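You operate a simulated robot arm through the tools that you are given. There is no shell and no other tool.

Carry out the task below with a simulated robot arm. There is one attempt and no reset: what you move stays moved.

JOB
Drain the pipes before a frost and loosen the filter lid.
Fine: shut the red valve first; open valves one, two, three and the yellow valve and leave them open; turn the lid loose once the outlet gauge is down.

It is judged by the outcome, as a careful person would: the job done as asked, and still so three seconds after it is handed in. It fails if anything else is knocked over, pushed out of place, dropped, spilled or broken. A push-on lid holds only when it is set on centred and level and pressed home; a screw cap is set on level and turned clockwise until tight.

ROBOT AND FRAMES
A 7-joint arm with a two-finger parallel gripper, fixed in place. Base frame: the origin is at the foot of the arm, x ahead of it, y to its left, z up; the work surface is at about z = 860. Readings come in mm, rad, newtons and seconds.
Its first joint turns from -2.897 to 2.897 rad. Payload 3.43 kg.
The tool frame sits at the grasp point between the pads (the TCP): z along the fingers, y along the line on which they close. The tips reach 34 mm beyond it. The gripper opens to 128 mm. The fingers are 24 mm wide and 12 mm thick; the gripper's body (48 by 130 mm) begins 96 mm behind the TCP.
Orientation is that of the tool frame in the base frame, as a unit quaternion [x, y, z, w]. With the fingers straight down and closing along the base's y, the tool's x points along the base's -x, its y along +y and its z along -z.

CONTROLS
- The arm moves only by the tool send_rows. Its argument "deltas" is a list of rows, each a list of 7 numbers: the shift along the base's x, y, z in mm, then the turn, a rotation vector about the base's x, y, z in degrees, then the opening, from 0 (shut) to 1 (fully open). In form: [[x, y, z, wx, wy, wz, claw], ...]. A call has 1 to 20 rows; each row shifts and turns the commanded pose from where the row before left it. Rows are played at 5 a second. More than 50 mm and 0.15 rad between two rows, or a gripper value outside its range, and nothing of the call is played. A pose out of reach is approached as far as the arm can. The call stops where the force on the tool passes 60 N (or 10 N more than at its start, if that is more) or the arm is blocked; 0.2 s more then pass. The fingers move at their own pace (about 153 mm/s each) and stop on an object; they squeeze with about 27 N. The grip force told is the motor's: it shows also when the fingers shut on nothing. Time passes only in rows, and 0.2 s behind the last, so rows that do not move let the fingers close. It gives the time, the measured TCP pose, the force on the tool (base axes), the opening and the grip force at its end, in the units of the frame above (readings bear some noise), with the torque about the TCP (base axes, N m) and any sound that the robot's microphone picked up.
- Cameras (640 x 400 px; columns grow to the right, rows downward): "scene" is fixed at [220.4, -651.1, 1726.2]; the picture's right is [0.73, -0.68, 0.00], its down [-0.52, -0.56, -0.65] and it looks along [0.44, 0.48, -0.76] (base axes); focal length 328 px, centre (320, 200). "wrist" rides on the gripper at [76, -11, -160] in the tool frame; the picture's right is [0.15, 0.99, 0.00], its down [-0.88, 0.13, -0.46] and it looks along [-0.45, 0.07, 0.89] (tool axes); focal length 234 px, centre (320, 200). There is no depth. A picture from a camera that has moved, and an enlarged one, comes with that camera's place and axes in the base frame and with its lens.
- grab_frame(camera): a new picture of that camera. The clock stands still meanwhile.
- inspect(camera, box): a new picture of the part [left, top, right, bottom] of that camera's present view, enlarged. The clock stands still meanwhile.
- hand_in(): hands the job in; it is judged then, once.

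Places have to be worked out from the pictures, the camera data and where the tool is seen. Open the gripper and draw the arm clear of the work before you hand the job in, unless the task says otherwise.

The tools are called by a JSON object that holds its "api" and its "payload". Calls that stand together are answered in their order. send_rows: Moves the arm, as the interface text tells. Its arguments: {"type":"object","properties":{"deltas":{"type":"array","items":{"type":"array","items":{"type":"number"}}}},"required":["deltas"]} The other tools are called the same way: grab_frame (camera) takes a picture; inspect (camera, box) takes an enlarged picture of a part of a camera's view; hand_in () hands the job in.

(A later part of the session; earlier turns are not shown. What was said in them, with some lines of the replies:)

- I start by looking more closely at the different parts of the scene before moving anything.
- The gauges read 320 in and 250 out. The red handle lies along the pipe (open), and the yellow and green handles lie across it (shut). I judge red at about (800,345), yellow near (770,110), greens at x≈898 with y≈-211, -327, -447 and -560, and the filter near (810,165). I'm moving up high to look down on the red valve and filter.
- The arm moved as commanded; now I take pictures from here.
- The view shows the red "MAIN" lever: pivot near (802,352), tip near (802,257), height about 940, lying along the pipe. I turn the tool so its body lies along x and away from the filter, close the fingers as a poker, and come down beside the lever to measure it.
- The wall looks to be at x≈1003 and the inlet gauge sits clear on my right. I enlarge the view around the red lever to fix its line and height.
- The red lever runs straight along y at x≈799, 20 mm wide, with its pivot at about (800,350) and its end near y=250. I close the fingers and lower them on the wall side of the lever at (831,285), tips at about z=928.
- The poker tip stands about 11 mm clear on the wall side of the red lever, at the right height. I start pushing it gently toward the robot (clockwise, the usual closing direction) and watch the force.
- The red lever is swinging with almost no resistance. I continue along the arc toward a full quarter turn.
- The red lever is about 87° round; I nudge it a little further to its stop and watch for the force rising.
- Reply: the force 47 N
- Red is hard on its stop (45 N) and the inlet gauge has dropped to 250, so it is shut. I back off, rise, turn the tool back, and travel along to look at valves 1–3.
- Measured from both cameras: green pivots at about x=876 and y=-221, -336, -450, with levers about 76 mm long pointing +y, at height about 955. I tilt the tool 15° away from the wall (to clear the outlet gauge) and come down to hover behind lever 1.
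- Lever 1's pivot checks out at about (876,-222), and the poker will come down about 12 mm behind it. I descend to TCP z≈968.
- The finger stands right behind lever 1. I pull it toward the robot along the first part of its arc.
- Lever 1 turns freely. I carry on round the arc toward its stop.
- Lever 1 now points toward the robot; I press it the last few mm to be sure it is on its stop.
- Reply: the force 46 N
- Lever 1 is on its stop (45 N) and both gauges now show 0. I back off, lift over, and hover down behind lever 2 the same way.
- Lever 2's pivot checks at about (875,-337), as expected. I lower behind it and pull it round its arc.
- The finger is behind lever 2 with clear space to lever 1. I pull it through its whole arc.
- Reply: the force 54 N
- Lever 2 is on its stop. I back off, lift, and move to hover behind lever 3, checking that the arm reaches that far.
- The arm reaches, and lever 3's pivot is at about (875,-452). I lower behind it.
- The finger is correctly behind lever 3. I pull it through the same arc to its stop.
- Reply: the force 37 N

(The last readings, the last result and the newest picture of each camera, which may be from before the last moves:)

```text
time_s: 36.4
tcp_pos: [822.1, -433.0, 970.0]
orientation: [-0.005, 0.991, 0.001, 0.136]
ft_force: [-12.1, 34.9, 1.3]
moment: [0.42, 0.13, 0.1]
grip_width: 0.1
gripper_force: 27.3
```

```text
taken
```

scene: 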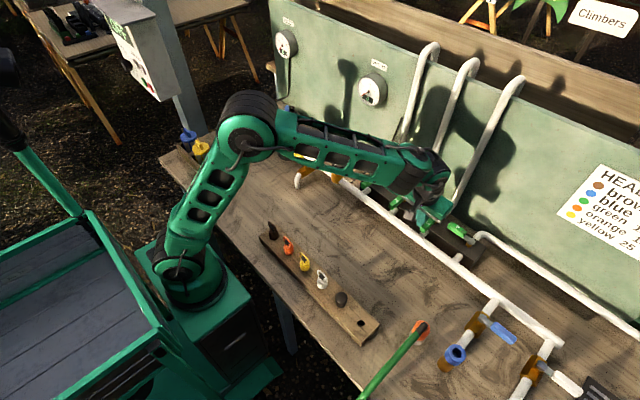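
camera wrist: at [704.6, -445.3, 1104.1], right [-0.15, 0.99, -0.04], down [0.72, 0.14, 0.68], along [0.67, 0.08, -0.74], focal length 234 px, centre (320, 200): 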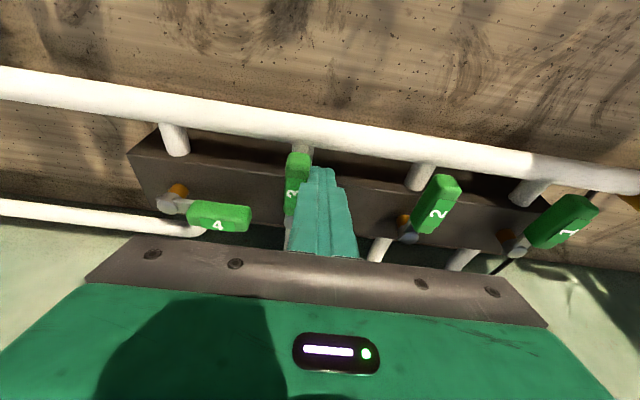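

Lever 3 is on its stop too and lever 4 is untouched. I back off, rise, and travel to the yellow bleed valve, whose pivot I place at (744,-8) with its lever pointing +y at z≈954.

{"api": "send_rows", "payload": {"deltas": [[0, 10, 0, 0, 0, 0, 0], [0, 9, 0, 0, 0, 0, 0], [0, 0, 40, 0, 0, 0, 0], [0, 0, 40, 0, 0, 0, 0], [0, 0, 40, 0, 0, 0, 0], [-4.5, 45.4, 5, 0, 0, 0, 0], [-4.5, 45.4, 5, 0, 0, 0, 0], [-4.5, 45.4, 5, 0, 0, 0, 0], [-4.5, 45.4, 5, 0, 0, 0, 0], [-4.5, 45.4, 5, 0, 0, 0, 0], [-4.5, 45.4, 5, 0, 0, 0, 0], [-4.5, 45.4, 5, 0, 0, 0, 0], [-4.5, 45.4, 5, 0, 0, 0, 0], [-4.5, 45.4, 5, 0, 0, 0, 0], [-4.5, 45.4, 5, 0, 0, 0, 0], [0, 0, 0, 0, 0, 0, 0]]}}

{"api": "grab_frame", "payload": {"camera": "wrist"}}

{"api": "grab_frame", "payload": {"camera": "scene"}}

```text
time_s: 39.8
tcp_pos: [777.6, 35.6, 1140.4]
orientation: [0.0, 0.991, -0.001, 0.136]
ft_force: [-0.4, -0.2, 0.4]
moment: [-0.02, 0.01, 0.02]
grip_width: 0.1
gripper_force: 27.4
```

```text
taken
camera wrist: at [661.4, 24.0, 1273.4], right [-0.14, 0.99, -0.04], down [0.72, 0.13, 0.68], along [0.67, 0.07, -0.74], focal length 234 px, centre (320, 200)
```

wrist: 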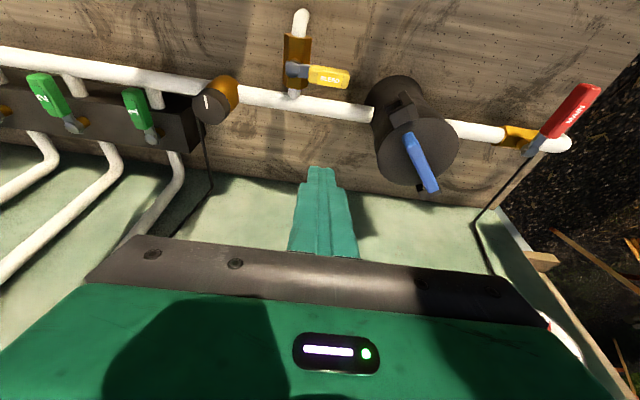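

```text
taken
```

scene: 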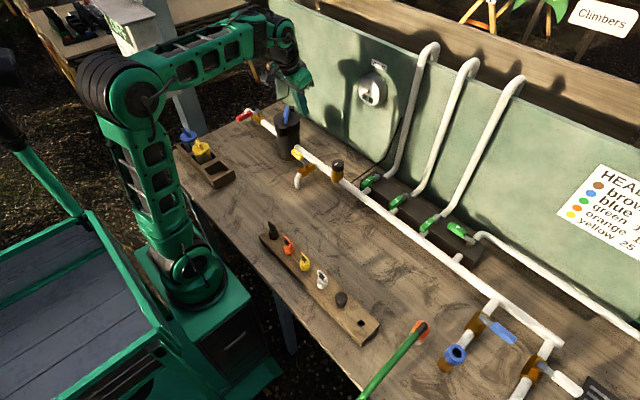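

{"api": "inspect", "payload": {"camera": "wrist", "box": [260, 0, 480, 210]}}

{"api": "inspect", "payload": {"camera": "scene", "box": [220, 70, 380, 200]}}

{"api": "inspect", "payload": {"camera": "scene", "box": [340, 40, 440, 130]}}

```text
1.90 times, centred on (370, 105) of wrist
camera zoom: at [661.4, 24.0, 1273.4], right [-0.14, 0.99, -0.04], down [0.72, 0.13, 0.68], along [0.67, 0.07, -0.74], focal length 446 px, centre (225, 381)
```

zoom: 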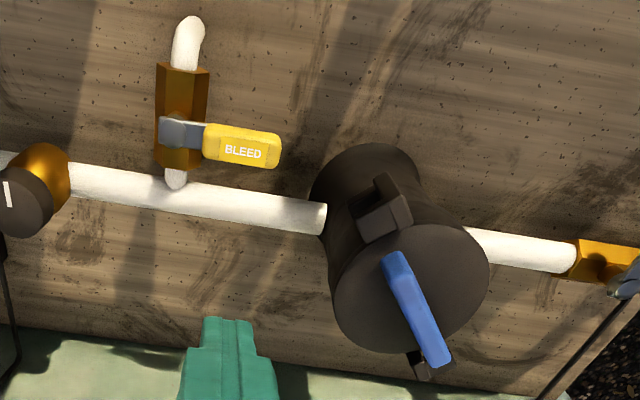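

```text
3.08 times, centred on (300, 135) of scene
camera zoom: at [220.4, -651.1, 1726.2], right [0.73, -0.68, 0.0], down [-0.52, -0.56, -0.65], along [0.44, 0.48, -0.76], focal length 1008 px, centre (382, 400)
```

zoom: 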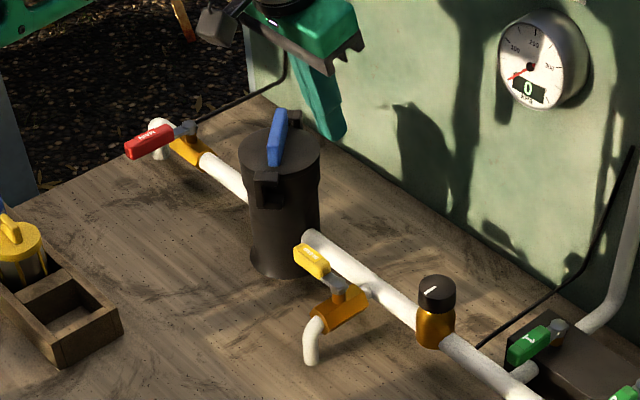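

```text
4.44 times, centred on (390, 85) of scene
camera zoom: at [220.4, -651.1, 1726.2], right [0.73, -0.68, 0.0], down [-0.52, -0.56, -0.65], along [0.44, 0.48, -0.76], focal length 1455 px, centre (9, 711)
```

zoom: 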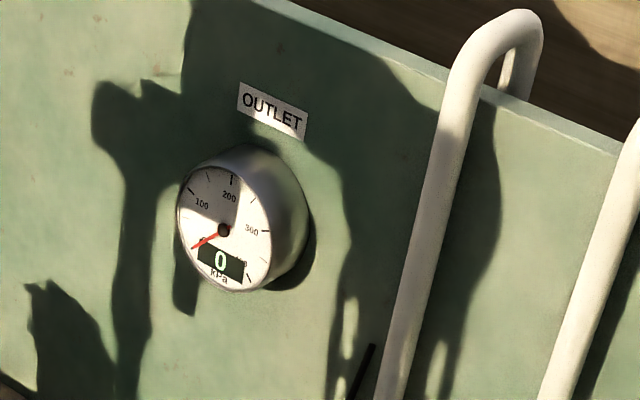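

The outlet gauge reads 0. The yellow pivot is at about (744,-10) with its tip at y≈63; I come down on the wall side of its lever at (776,37).

{"api": "send_rows", "payload": {"deltas": [[0, 0, -25, 0, 0, 0, 0], [0, 0, -25, 0, 0, 0, 0], [0, 0, -25, 0, 0, 0, 0], [0, 0, -25, 0, 0, 0, 0], [0, 0, -20, 0, 0, 0, 0], [0, 0, -20, 0, 0, 0, 0], [0, 0, -15, 0, 0, 0, 0], [0, 0, -15, 0, 0, 0, 0], [0, 0, 0, 0, 0, 0, 0]]}}

{"api": "grab_frame", "payload": {"camera": "wrist"}}

{"api": "inspect", "payload": {"camera": "scene", "box": [220, 70, 380, 200]}}

```text
time_s: 41.8
tcp_pos: [775.5, 35.5, 969.3]
orientation: [-0.001, 0.991, -0.001, 0.137]
ft_force: [0.2, -0.7, 0.2]
moment: [0.03, -0.02, -0.02]
grip_width: 0.0
gripper_force: 27.3
```

```text
taken
camera wrist: at [659.3, 23.7, 1103.4], right [-0.14, 0.99, -0.04], down [0.72, 0.13, 0.68], along [0.67, 0.07, -0.73], focal length 234 px, centre (320, 200)
```

wrist: 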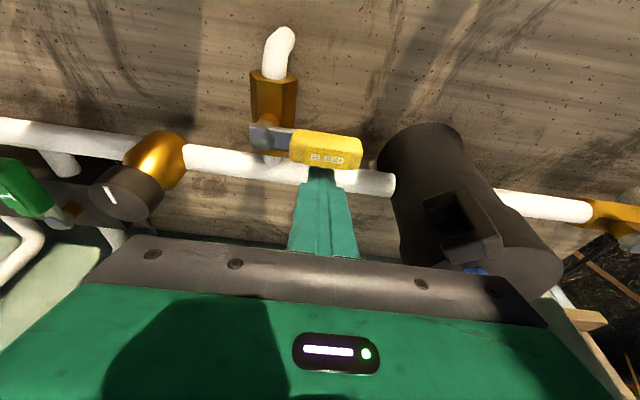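

```text
3.08 times, centred on (300, 135) of scene
camera zoom: at [220.4, -651.1, 1726.2], right [0.73, -0.68, 0.0], down [-0.52, -0.56, -0.65], along [0.44, 0.48, -0.76], focal length 1008 px, centre (382, 400)
```

zoom: 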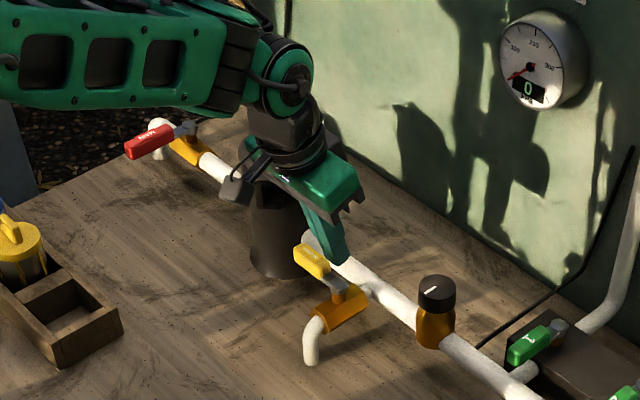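

The poker stands behind the yellow lever and clear of the filter. I pull the lever through its quarter turn.

{"api": "send_rows", "payload": {"deltas": [[-8, 2, 0, 0, 0, 0, 0], [-7, 2.5, 0, 0, 0, 0, 0], [-7, 2.5, 0, 0, 0, 0, 0], [-6, 1, 0, 0, 0, 0, 0], [-6, 0.5, 0, 0, 0, 0, 0], [-7, -0.7, 0, 0, 0, 0, 0], [-6, -1, 0, 0, 0, 0, 0], [-7, -3, 0, 0, 0, 0, 0], [-6.5, -3.5, 0, 0, 0, 0, 0], [-6, -5, 0, 0, 0, 0, 0], [-5, -5.5, 0, 0, 0, 0, 0], [-4, -7, 0, 0, 0, 0, 0], [-4, -7, 0, 0, 0, 0, 0], [0, -3, 0, 0, 0, 0, 0], [0, -3, 0, 0, 0, 0, 0], [0, -2, 0, 0, 0, 0, 0]]}}

{"api": "grab_frame", "payload": {"camera": "wrist"}}

{"api": "inspect", "payload": {"camera": "scene", "box": [220, 10, 420, 200]}}

```text
time_s: 45.2
tcp_pos: [695.6, 8.4, 970.3]
orientation: [-0.006, 0.991, 0.001, 0.137]
ft_force: [-1.3, 37.3, 2.0]
moment: [0.44, -0.02, 0.17]
grip_width: 0.0
gripper_force: 26.7
```

```text
taken
camera wrist: at [578.9, -5.2, 1103.9], right [-0.15, 0.99, -0.04], down [0.72, 0.14, 0.68], along [0.67, 0.08, -0.73], focal length 234 px, centre (320, 200)
```

wrist: 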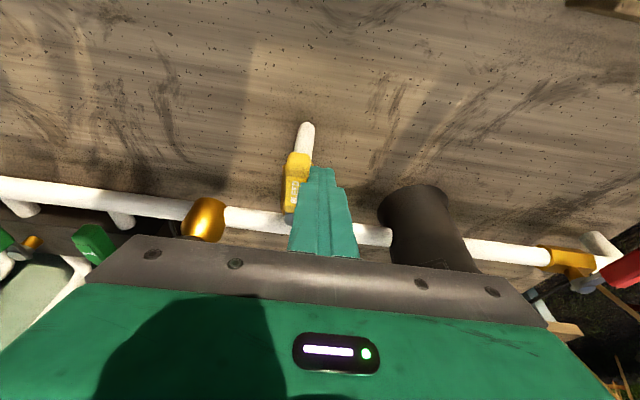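

```text
2.11 times, centred on (320, 105) of scene
camera zoom: at [220.4, -651.1, 1726.2], right [0.73, -0.68, 0.0], down [-0.52, -0.56, -0.65], along [0.44, 0.48, -0.76], focal length 689 px, centre (320, 400)
```

zoom: 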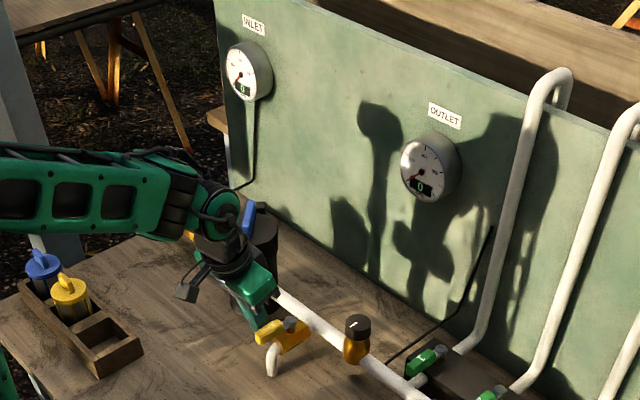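

Yellow is on its stop and both gauges read 0. Next is the lid: I back off, rise, level the tool and hover above the filter with the fingers open to study it.

{"api": "send_rows", "payload": {"deltas": [[0, 10, 0, 0, 0, 0, 0], [0, 8, 0, 0, 0, 0, 0], [0, 0, 40, 0, 0, 0, 0], [0, 0, 40, 0, 0, 0, 0], [0, 0, 40, 0, 0, 0, 0], [0, 0, 40, 0, 5, 0, 0], [0, 0, 40, 0, 5, 0, 0], [10, 15, 20, 0, 5, 0, 0.5], [20, 28, 0, 0, 0.7, 0, 1], [20, 28, 0, 0, 0, 0, 1], [20, 28, 0, 0, 0, 0, 1], [20, 28, 0, 0, 0, 0, 1], [0, 0, 0, 0, 0, 0, 1]]}}

{"api": "grab_frame", "payload": {"camera": "wrist"}}

{"api": "inspect", "payload": {"camera": "wrist", "box": [220, 80, 420, 230]}}

{"api": "inspect", "payload": {"camera": "scene", "box": [220, 80, 380, 200]}}

```text
time_s: 48.0
tcp_pos: [788.2, 146.6, 1191.0]
orientation: [-0.001, 1.0, 0.0, 0.0]
ft_force: [0.0, -1.3, 0.2]
moment: [0.0, 0.0, 0.02]
grip_width: 127.6
gripper_force: 0.1
```

```text
taken
camera wrist: at [712.0, 134.7, 1350.5], right [-0.15, 0.99, 0.0], down [0.88, 0.13, 0.46], along [0.45, 0.07, -0.89], focal length 234 px, centre (320, 200)
```

wrist: 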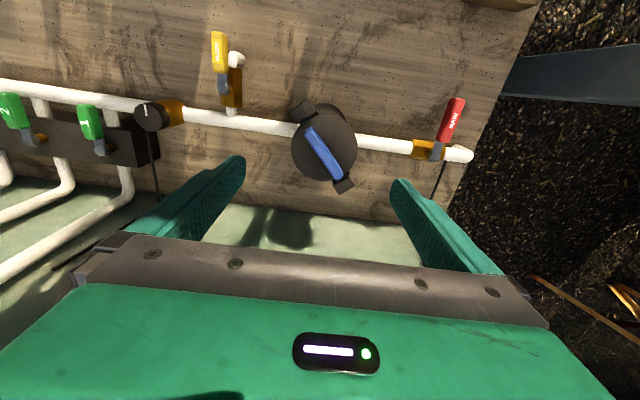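

```text
2.67 times, centred on (320, 155) of wrist
camera zoom: at [712.0, 134.7, 1350.5], right [-0.15, 0.99, 0.0], down [0.88, 0.13, 0.46], along [0.45, 0.07, -0.89], focal length 624 px, centre (320, 320)
```

zoom: 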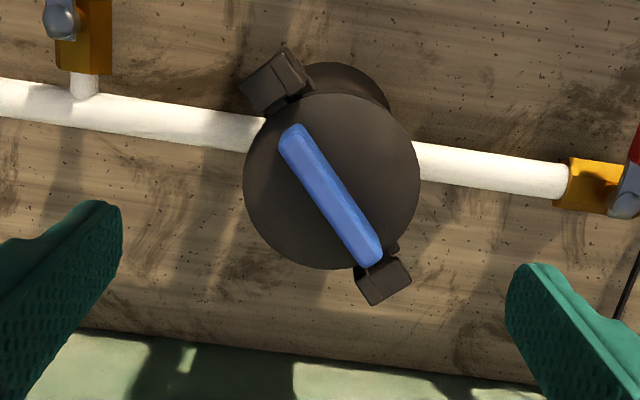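

```text
3.33 times, centred on (300, 140) of scene
camera zoom: at [220.4, -651.1, 1726.2], right [0.73, -0.68, 0.0], down [-0.52, -0.56, -0.65], along [0.44, 0.48, -0.76], focal length 1092 px, centre (387, 400)
```

zoom: 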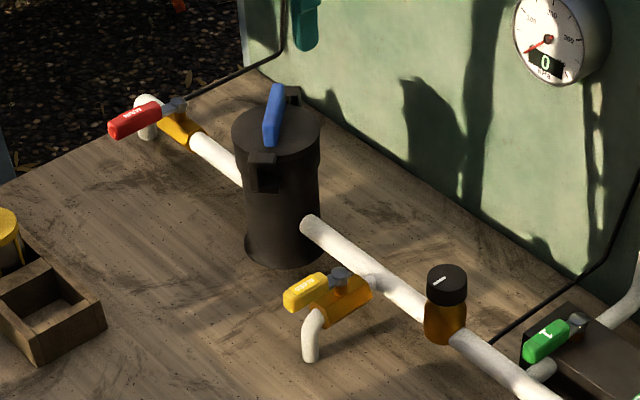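

The bar handle is centred at about (797,154), at 40° from +x, with its top near z=1050. I enlarge the lugs to see which way the lid comes free.

{"api": "inspect", "payload": {"camera": "wrist", "box": [285, 90, 365, 140]}}

{"api": "inspect", "payload": {"camera": "wrist", "box": [300, 150, 380, 200]}}

{"api": "inspect", "payload": {"camera": "scene", "box": [265, 95, 329, 155]}}

```text
8.00 times, centred on (325, 115) of wrist
camera zoom: at [712.0, 134.7, 1350.5], right [-0.15, 0.99, 0.0], down [0.88, 0.13, 0.46], along [0.45, 0.07, -0.89], focal length 1873 px, centre (280, 880)
```

zoom: 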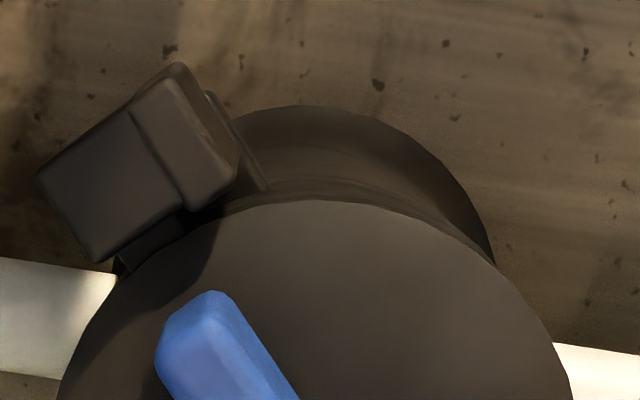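

```text
8.00 times, centred on (340, 175) of wrist
camera zoom: at [712.0, 134.7, 1350.5], right [-0.15, 0.99, 0.0], down [0.88, 0.13, 0.46], along [0.45, 0.07, -0.89], focal length 1873 px, centre (160, 400)
```

zoom: 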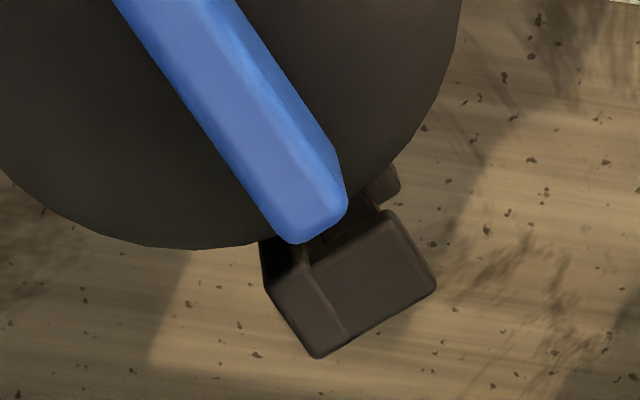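

```text
6.67 times, centred on (297, 125) of scene
camera zoom: at [220.4, -651.1, 1726.2], right [0.73, -0.68, 0.0], down [-0.52, -0.56, -0.65], along [0.44, 0.48, -0.76], focal length 2183 px, centre (473, 700)
```

zoom: 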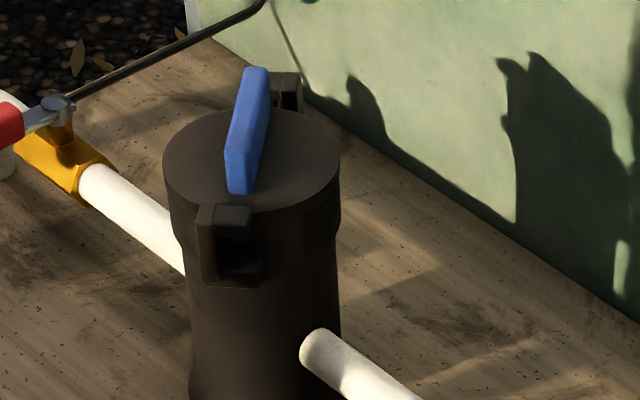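

In the scene close-up the body's bracket is closed on its clockwise side and open on the counter-clockwise side, so the lid frees counter-clockwise. Before gripping I test up high that the wrist can turn that far, and move over the bar's centre.

{"api": "send_rows", "payload": {"deltas": [[3, 3, 0, 0, 0, 8.3, 0.5], [3, 3, 0, 0, 0, 8.3, 0.5], [3, 2, 0, 0, 0, 8.3, 0.5], [0, 0, 0, 0, 0, 8.3, 0.5], [0, 0, 0, 0, 0, 8.3, 0.5], [0, 0, 0, 0, 0, 8.3, 0.5], [0, 0, 0, 0, 0, 8.3, 0.5], [0, 0, 0, 0, 0, 8.3, 0.5], [0, 0, 0, 0, 0, 8.3, 0.5], [0, 0, 0, 0, 0, 8.3, 0.5], [0, 0, 0, 0, 0, 8.3, 0.5], [0, 0, 0, 0, 0, 8.3, 0.5], [0, 0, 0, 0, 0, 8.3, 0.5], [0, 0, 0, 0, 0, 0, 0.5]]}}

{"api": "grab_frame", "payload": {"camera": "wrist"}}

```text
time_s: 51.0
tcp_pos: [797.1, 156.6, 1191.2]
orientation: [0.81, -0.586, -0.002, 0.0]
ft_force: [0.7, -0.3, 0.3]
moment: [0.03, 0.0, 0.01]
grip_width: 64.0
gripper_force: 0.0
```

```text
taken
camera wrist: at [830.0, 87.2, 1350.6], right [-0.89, -0.45, 0.0], down [-0.4, 0.8, 0.46], along [-0.21, 0.41, -0.89], focal length 234 px, centre (320, 200)
```

wrist: 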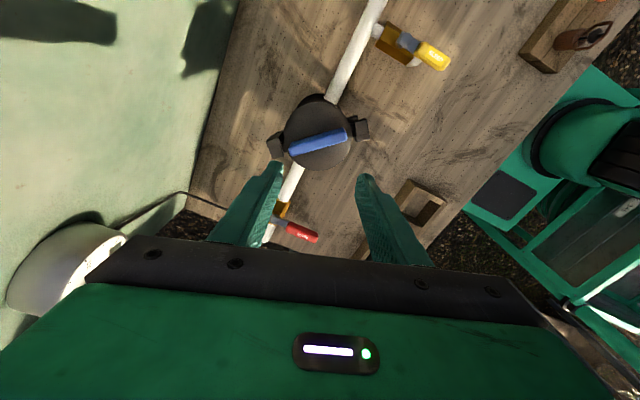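

The wrist reaches +108°, and this second view confirms the bar's centre at (798.5,154) and its angle of 40°. I turn back to +40° so the fingers close square across the bar, and descend part way.

{"api": "send_rows", "payload": {"deltas": [[0, 0, 0, 0, 0, -8.3, 0.5], [0, 0, 0, 0, 0, -8.3, 0.5], [0, 0, 0, 0, 0, -8.3, 0.5], [0, 0, 0, 0, 0, -8.3, 0.5], [0, 0, 0, 0, 0, -8.3, 0.5], [0, 0, 0, 0, 0, -8.3, 0.5], [0, 0, 0, 0, 0, -8.3, 0.5], [0, 0, 0, 0, 0, -8.3, 0.5], [0.5, -1.5, -15, 0, 0, -1.6, 0.5], [0.5, -1, -20, 0, 0, 0, 0.5], [0, 0, -20, 0, 0, 0, 0.5], [0, 0, -20, 0, 0, 0, 0.5], [0, 0, -15, 0, 0, 0, 0.5], [0, 0, 0, 0, 0, 0, 0.5]]}}

{"api": "grab_frame", "payload": {"camera": "wrist"}}

{"api": "inspect", "payload": {"camera": "scene", "box": [245, 60, 357, 165]}}

```text
time_s: 54.0
tcp_pos: [795.3, 153.3, 1099.9]
orientation: [-0.342, 0.94, 0.001, 0.0]
ft_force: [-0.2, -0.3, 0.1]
moment: [0.01, -0.04, -0.02]
grip_width: 64.2
gripper_force: 0.1
```

```text
taken
camera wrist: at [744.5, 94.2, 1260.9], right [-0.75, 0.66, 0.0], down [0.59, 0.67, 0.46], along [0.3, 0.34, -0.89], focal length 234 px, centre (320, 200)
```

wrist: 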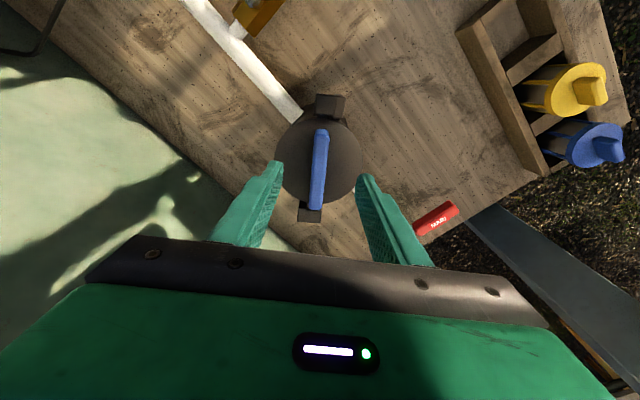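

```text
3.81 times, centred on (301, 112) of scene
camera zoom: at [220.4, -651.1, 1726.2], right [0.73, -0.68, 0.0], down [-0.52, -0.56, -0.65], along [0.44, 0.48, -0.76], focal length 1248 px, centre (392, 533)
```

zoom: 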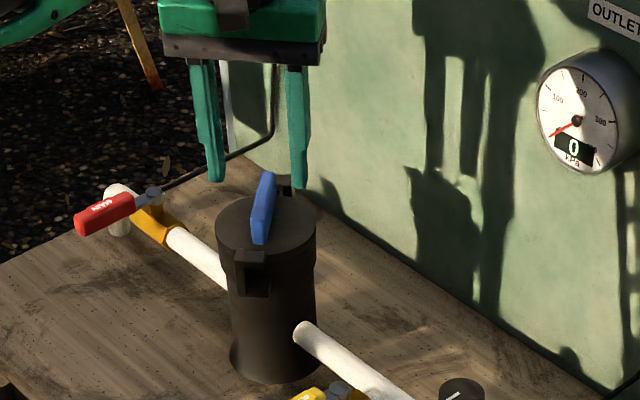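

The fingers straddle the bar evenly. I shift a few mm onto centre, trim the angle by 2°, and lower so the tips end just above the lid surface.

{"api": "send_rows", "payload": {"deltas": [[1.7, 0.4, -12, 0, 0, 2, 0.35], [1.7, 0.3, -12, 0, 0, 0, 0.35], [0, 0, -12, 0, 0, 0, 0.35], [0, 0, 0, 0, 0, 0, 0.35]]}}

{"api": "grab_frame", "payload": {"camera": "wrist"}}

{"api": "inspect", "payload": {"camera": "scene", "box": [255, 80, 335, 150]}}

```text
time_s: 55.0
tcp_pos: [799.7, 153.2, 1063.8]
orientation: [-0.359, 0.933, 0.0, -0.001]
ft_force: [0.0, 0.1, -0.3]
moment: [0.02, 0.01, -0.03]
grip_width: 44.5
gripper_force: 0.2
```

```text
taken
camera wrist: at [750.2, 94.1, 1223.6], right [-0.77, 0.64, 0.0], down [0.57, 0.69, 0.46], along [0.29, 0.35, -0.89], focal length 234 px, centre (320, 200)
```

wrist: 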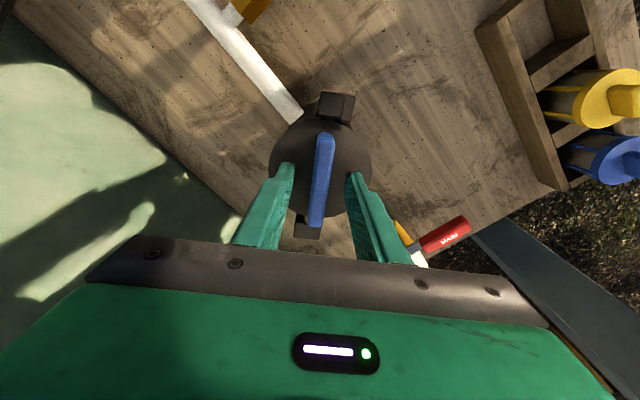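

```text
5.71 times, centred on (295, 115) of scene
camera zoom: at [220.4, -651.1, 1726.2], right [0.73, -0.68, 0.0], down [-0.52, -0.56, -0.65], along [0.44, 0.48, -0.76], focal length 1871 px, centre (463, 686)
```

zoom: 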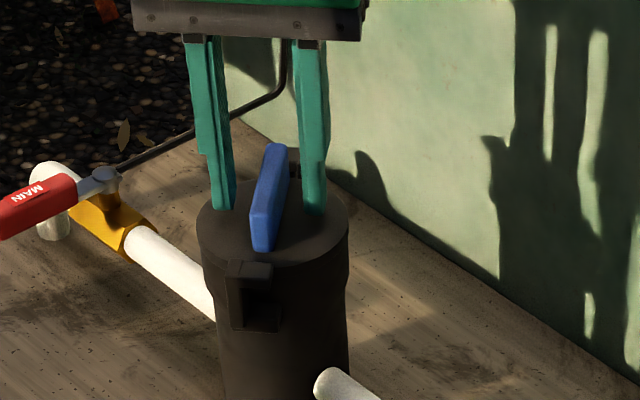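

Tips are a few mm above the lid and either side of the bar. I lower 4 mm more and close on the bar.

{"api": "send_rows", "payload": {"deltas": [[0, 0, -4, 0, 0, 0, 0.3], [0, 0, 0, 0, 0, 0, 0.15], [0, 0, 0, 0, 0, 0, 0], [0, 0, 0, 0, 0, 0, 0], [0, 0, 0, 0, 0, 0, 0]]}}

{"api": "grab_frame", "payload": {"camera": "wrist"}}

{"api": "inspect", "payload": {"camera": "scene", "box": [255, 80, 335, 150]}}

```text
time_s: 56.2
tcp_pos: [799.1, 154.5, 1059.8]
orientation: [-0.359, 0.933, 0.001, 0.0]
ft_force: [0.0, 0.4, -0.1]
moment: [0.05, -0.07, 0.01]
grip_width: 13.4
gripper_force: 26.7
```

```text
taken
camera wrist: at [750.1, 94.6, 1219.9], right [-0.77, 0.64, 0.0], down [0.57, 0.69, 0.46], along [0.29, 0.35, -0.89], focal length 234 px, centre (320, 200)
```

wrist: 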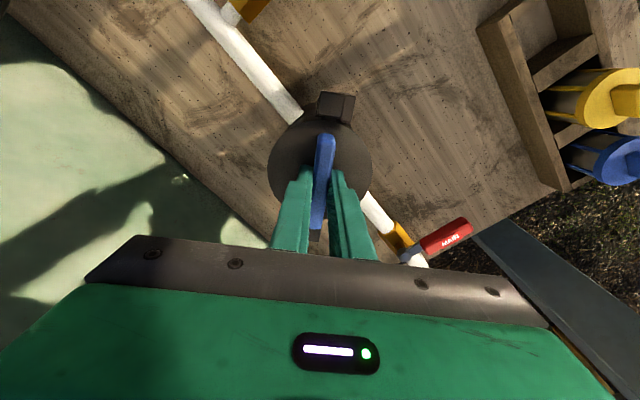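

```text
5.71 times, centred on (295, 115) of scene
camera zoom: at [220.4, -651.1, 1726.2], right [0.73, -0.68, 0.0], down [-0.52, -0.56, -0.65], along [0.44, 0.48, -0.76], focal length 1871 px, centre (463, 686)
```

zoom: 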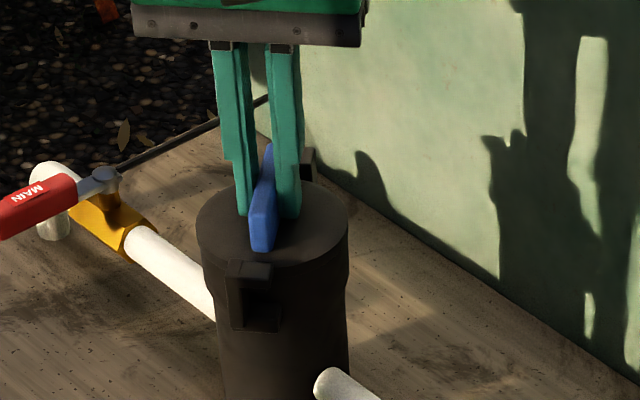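

The bar is gripped (13.4 mm wide, no side force) and the outlet is at 0. I turn it counter-clockwise a little and read the torque.

{"api": "send_rows", "payload": {"deltas": [[0, 0, 0, 0, 0, 4, 0], [0, 0, 0, 0, 0, 4, 0], [0, 0, 0, 0, 0, 4, 0]]}}

{"api": "inspect", "payload": {"camera": "scene", "box": [255, 80, 335, 150]}}

```text
time_s: 57.0
tcp_pos: [799.6, 154.1, 1060.8]
orientation: [-0.455, 0.891, 0.001, 0.0]
ft_force: [-1.1, 1.1, 0.4]
moment: [0.0, -0.03, -0.04]
grip_width: 13.4
gripper_force: 27.0
```

```text
5.71 times, centred on (295, 115) of scene
camera zoom: at [220.4, -651.1, 1726.2], right [0.73, -0.68, 0.0], down [-0.52, -0.56, -0.65], along [0.44, 0.48, -0.76], focal length 1871 px, centre (463, 686)
```

zoom: 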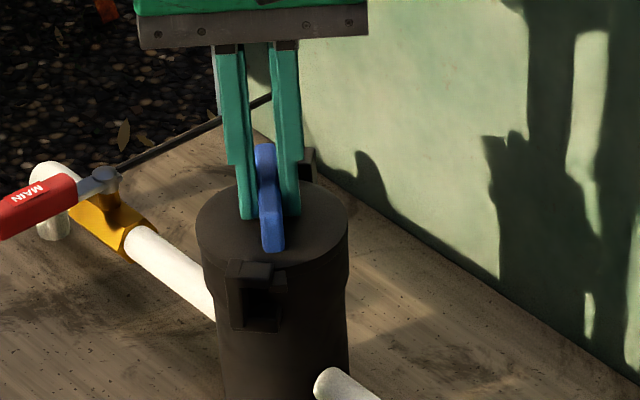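

The bar turns ccw easily and the lid's tab is sliding out of the bracket's open side. I continue turning.

{"api": "send_rows", "payload": {"deltas": [[0, 0, 0, 0, 0, 6, 0], [0, 0, 0, 0, 0, 6, 0], [0, 0, 0, 0, 0, 6, 0], [0, 0, 0, 0, 0, 6, 0], [0, 0, 0, 0, 0, 6, 0]]}}

{"api": "inspect", "payload": {"camera": "scene", "box": [255, 80, 335, 150]}}

{"api": "grab_frame", "payload": {"camera": "wrist"}}

```text
time_s: 58.2
tcp_pos: [800.0, 154.3, 1060.8]
orientation: [-0.67, 0.743, 0.001, 0.0]
ft_force: [0.1, 0.3, -0.2]
moment: [-0.02, 0.0, 0.01]
grip_width: 13.4
gripper_force: 26.5
```

```text
5.71 times, centred on (295, 115) of scene
camera zoom: at [220.4, -651.1, 1726.2], right [0.73, -0.68, 0.0], down [-0.52, -0.56, -0.65], along [0.44, 0.48, -0.76], focal length 1871 px, centre (463, 686)
```

zoom: 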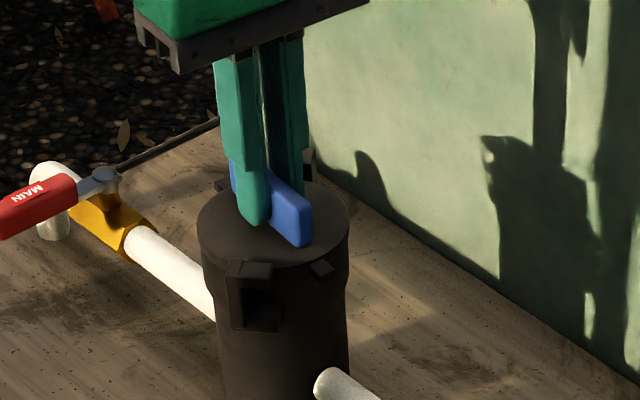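

```text
taken
camera wrist: at [803.1, 76.3, 1219.9], right [-1.0, -0.04, 0.0], down [-0.04, 0.89, 0.46], along [-0.02, 0.46, -0.89], focal length 234 px, centre (320, 200)
```

wrist: 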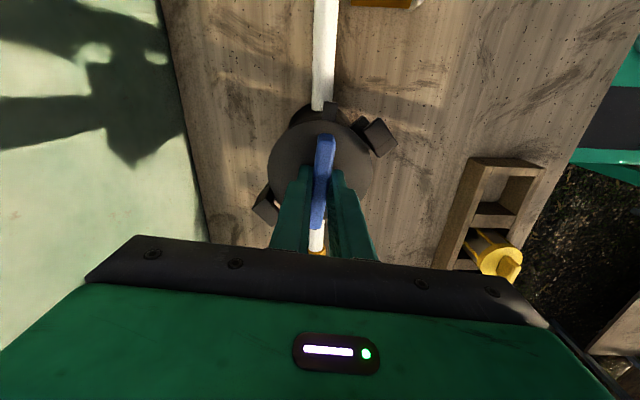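

The lid tab is now clear of the bracket at +42°, with no torque. I turn on for some margin.

{"api": "send_rows", "payload": {"deltas": [[0, 0, 0, 0, 0, 6, 0], [0, 0, 0, 0, 0, 6, 0], [0, 0, 0, 0, 0, 6, 0], [0, 0, 0, 0, 0, 6, 0]]}}

{"api": "inspect", "payload": {"camera": "scene", "box": [255, 80, 335, 150]}}

```text
time_s: 59.2
tcp_pos: [799.6, 153.6, 1060.3]
orientation: [0.809, -0.587, -0.001, 0.001]
ft_force: [-0.5, 0.1, -0.5]
moment: [-0.02, 0.04, 0.02]
grip_width: 13.1
gripper_force: 27.6
```

```text
5.71 times, centred on (295, 115) of scene
camera zoom: at [220.4, -651.1, 1726.2], right [0.73, -0.68, 0.0], down [-0.52, -0.56, -0.65], along [0.44, 0.48, -0.76], focal length 1871 px, centre (463, 686)
```

zoom: 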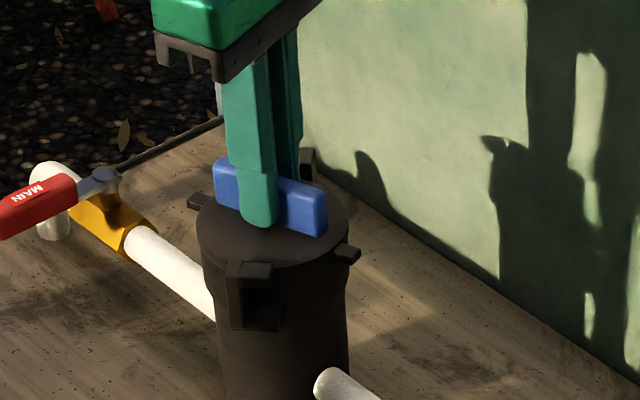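

It is free at +66° with no load. I go on gently in small steps toward a quarter turn, checking that the wrist still follows.

{"api": "send_rows", "payload": {"deltas": [[0, 0, 0, 0, 0, 4, 0], [0, 0, 0, 0, 0, 4, 0], [0, 0, 0, 0, 0, 0, 0]]}}

```text
time_s: 60.0
tcp_pos: [799.5, 154.5, 1060.3]
orientation: [0.848, -0.529, -0.001, 0.0]
ft_force: [0.4, -0.2, -0.2]
moment: [0.03, 0.0, -0.03]
grip_width: 13.2
gripper_force: 27.1
```

The wrist follows exactly with no load. I do the last 16° the same way.

{"api": "send_rows", "payload": {"deltas": [[0, 0, 0, 0, 0, 4, 0], [0, 0, 0, 0, 0, 4, 0], [0, 0, 0, 0, 0, 4, 0], [0, 0, 0, 0, 0, 4, 0], [0, 0, 0, 0, 0, 0, 0]]}}

{"api": "inspect", "payload": {"camera": "scene", "box": [255, 80, 335, 150]}}

```text
time_s: 61.2
tcp_pos: [799.9, 153.9, 1060.5]
orientation: [0.914, -0.406, -0.002, -0.001]
ft_force: [0.1, 0.0, 0.7]
moment: [-0.01, -0.03, 0.03]
grip_width: 13.3
gripper_force: 26.7
```

```text
5.71 times, centred on (295, 115) of scene
camera zoom: at [220.4, -651.1, 1726.2], right [0.73, -0.68, 0.0], down [-0.52, -0.56, -0.65], along [0.44, 0.48, -0.76], focal length 1871 px, centre (463, 686)
```

zoom: 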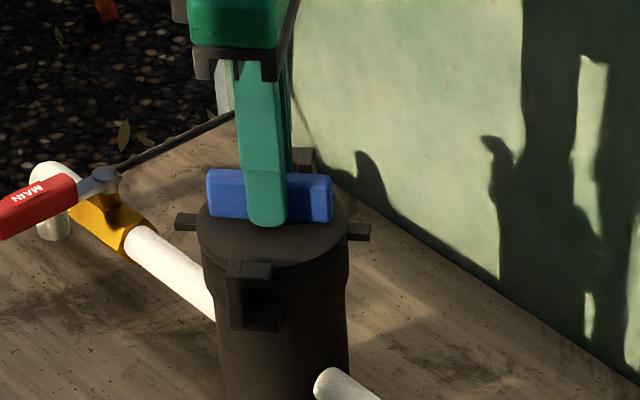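

The lid has turned a quarter turn and both tabs stand clear between the brackets. I open the fingers and rise straight up off the bar.

{"api": "send_rows", "payload": {"deltas": [[0, 0, 0, 0, 0, 0, 0.15], [0, 0, 0, 0, 0, 0, 0.3], [0, 0, 0, 0, 0, 0, 0.4], [0, 0, 15, 0, 0, 0, 0.4], [0, 0, 30, 0, 0, 0, 0.4], [0, 0, 40, 0, 0, 0, 0.4], [0, 0, 40, 0, 0, 0, 0.4], [0, 0, 0, 0, 0, 0, 0.4]]}}

{"api": "inspect", "payload": {"camera": "scene", "box": [220, 70, 380, 200]}}

{"api": "grab_frame", "payload": {"camera": "wrist"}}

```text
time_s: 63.0
tcp_pos: [800.0, 154.8, 1184.7]
orientation: [0.914, -0.406, -0.001, -0.001]
ft_force: [-0.1, 0.2, 0.4]
moment: [0.03, -0.03, -0.04]
grip_width: 51.4
gripper_force: 0.0
```

```text
3.08 times, centred on (300, 135) of scene
camera zoom: at [220.4, -651.1, 1726.2], right [0.73, -0.68, 0.0], down [-0.52, -0.56, -0.65], along [0.44, 0.48, -0.76], focal length 1008 px, centre (382, 400)
```

zoom: 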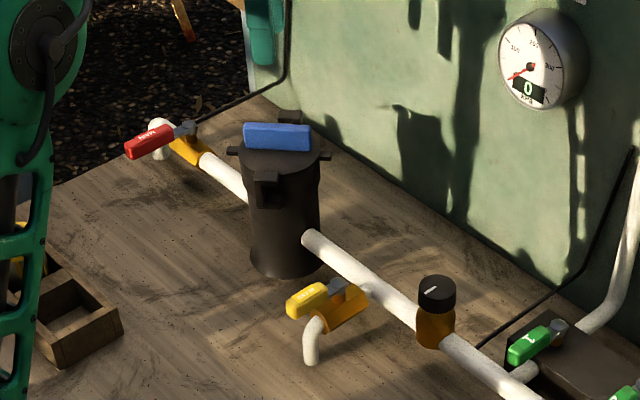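

```text
taken
camera wrist: at [858.8, 105.4, 1344.3], right [-0.64, -0.77, 0.0], down [-0.69, 0.57, 0.46], along [-0.35, 0.29, -0.89], focal length 234 px, centre (320, 200)
```

wrist: 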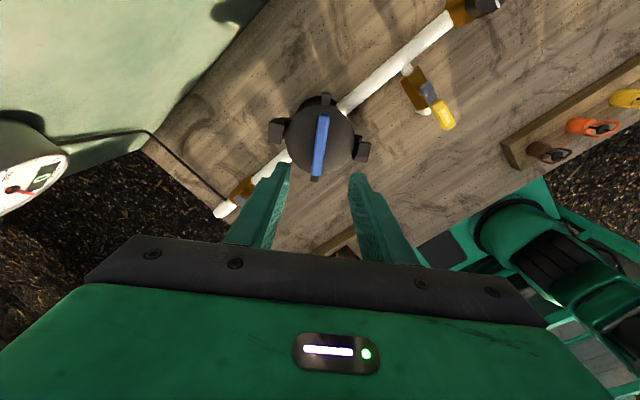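

The lid sits level in place and the outlet still reads 0. I draw the arm back to its starting spot, turning the wrist back and opening the gripper.

{"api": "send_rows", "payload": {"deltas": [[0, 0, 35, 0, 0, 0, 0.5], [0, 0, 35, 0, 0, -8.2, 1], [-25, -2, 15, 0, 0, -8.2, 1], [-25, -2, 15, 0, 0, -8.2, 1], [-25, -2, 10, 0, 0, -8.2, 1], [-25, -2, 0, 0, 0, -8.2, 1], [-25, -2, 0, 0, 0, -8.2, 1], [-25, -2, 0, 0, 0, -8.2, 1], [-25, -2, 0, 0, 0, -8.2, 1], [-25, -2, 0, 0, 0, -8.2, 1], [-25, -2, 0, 0, 0, -8.2, 1], [-25, -2, 0, 0, 0, -8.2, 1], [-25, -2, 0, 0, 0, -8.2, 1], [-25, -2, 0, 0, 0, -8.2, 1], [-25, 0, 0, 0, 0, -8.2, 1], [0, 0, 0, 0, 0, -8.2, 1], [0, 0, 0, 0, 0, -8.2, 1], [0, 0, 0, 0, 0, 0, 1]]}}

{"api": "grab_frame", "payload": {"camera": "scene"}}

{"api": "inspect", "payload": {"camera": "scene", "box": [220, 70, 380, 200]}}

{"api": "inspect", "payload": {"camera": "scene", "box": [340, 140, 500, 260]}}

{"api": "inspect", "payload": {"camera": "scene", "box": [260, 10, 400, 110]}}

```text
time_s: 66.8
tcp_pos: [474.1, 131.1, 1296.1]
orientation: [-0.007, 1.0, 0.0, 0.0]
ft_force: [1.2, -0.4, 0.1]
moment: [0.0, 0.0, 0.03]
grip_width: 128.0
gripper_force: 0.0
```

```text
taken
```

scene: 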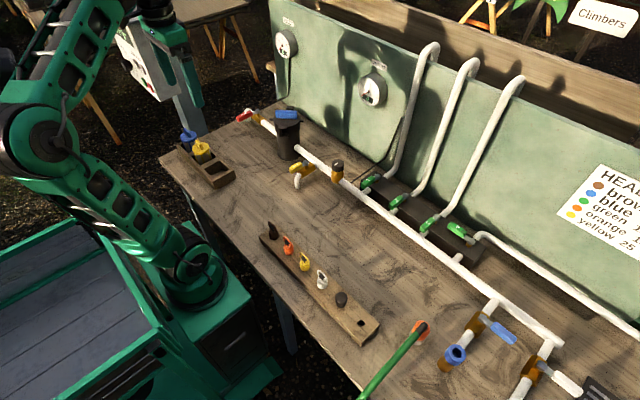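

```text
3.08 times, centred on (300, 135) of scene
camera zoom: at [220.4, -651.1, 1726.2], right [0.73, -0.68, 0.0], down [-0.52, -0.56, -0.65], along [0.44, 0.48, -0.76], focal length 1008 px, centre (382, 400)
```

zoom: 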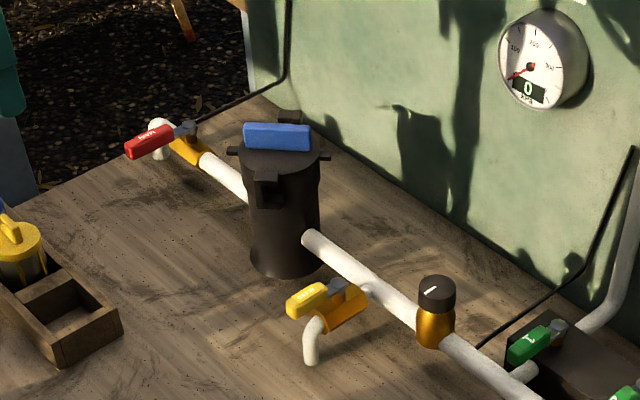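

```text
3.33 times, centred on (420, 200) of scene
camera zoom: at [220.4, -651.1, 1726.2], right [0.73, -0.68, 0.0], down [-0.52, -0.56, -0.65], along [0.44, 0.48, -0.76], focal length 1092 px, centre (-13, 200)
```

zoom: 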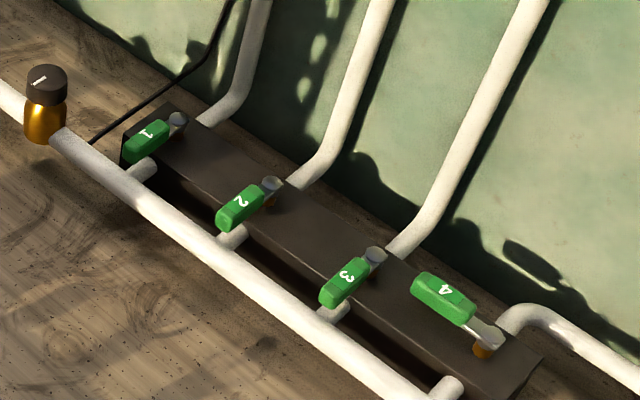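

```text
4.00 times, centred on (330, 60) of scene
camera zoom: at [220.4, -651.1, 1726.2], right [0.73, -0.68, 0.0], down [-0.52, -0.56, -0.65], along [0.44, 0.48, -0.76], focal length 1310 px, centre (280, 760)
```

zoom: 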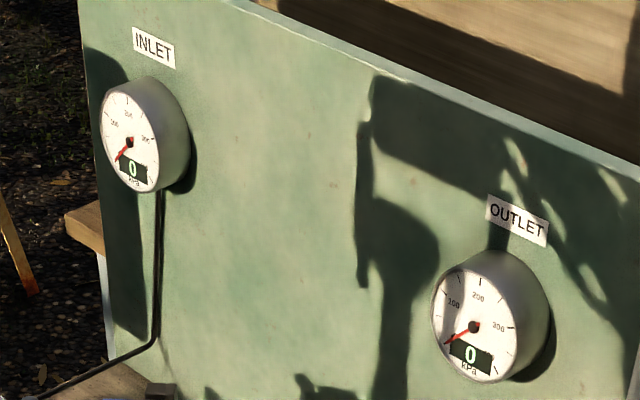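

Red is across its pipe (shut) and levers 1, 2, 3 and yellow are in line with theirs (open). Valve 4, blue and white are untouched, both gauges read 0, and the lid is a quarter turn loose and sitting level. The gripper is open and the arm is back at its start, so I hand in.

{"api": "hand_in", "payload": {}}

```text
The job is handed in.
```

The pipes are drained and the filter lid is loose; the job is handed in.

- **Red valve:** I shut it first, turning it to its stop. The inlet gauge dropped from 320 to 250 kPa.
- **Valves one, two, three and yellow:** I opened them in that order, each to its stop, and left them open. Both gauges already read 0 after valve one.
- **Filter lid:** With the outlet gauge at 0, I turned the lid a quarter turn counter-clockwise. Its tabs are clear of the brackets and it sits level on the filter.

I left valve four, the blue and white valves and the regulator knob alone. The last pictures show nothing knocked over or moved. The gripper is open and the arm is back where it started.
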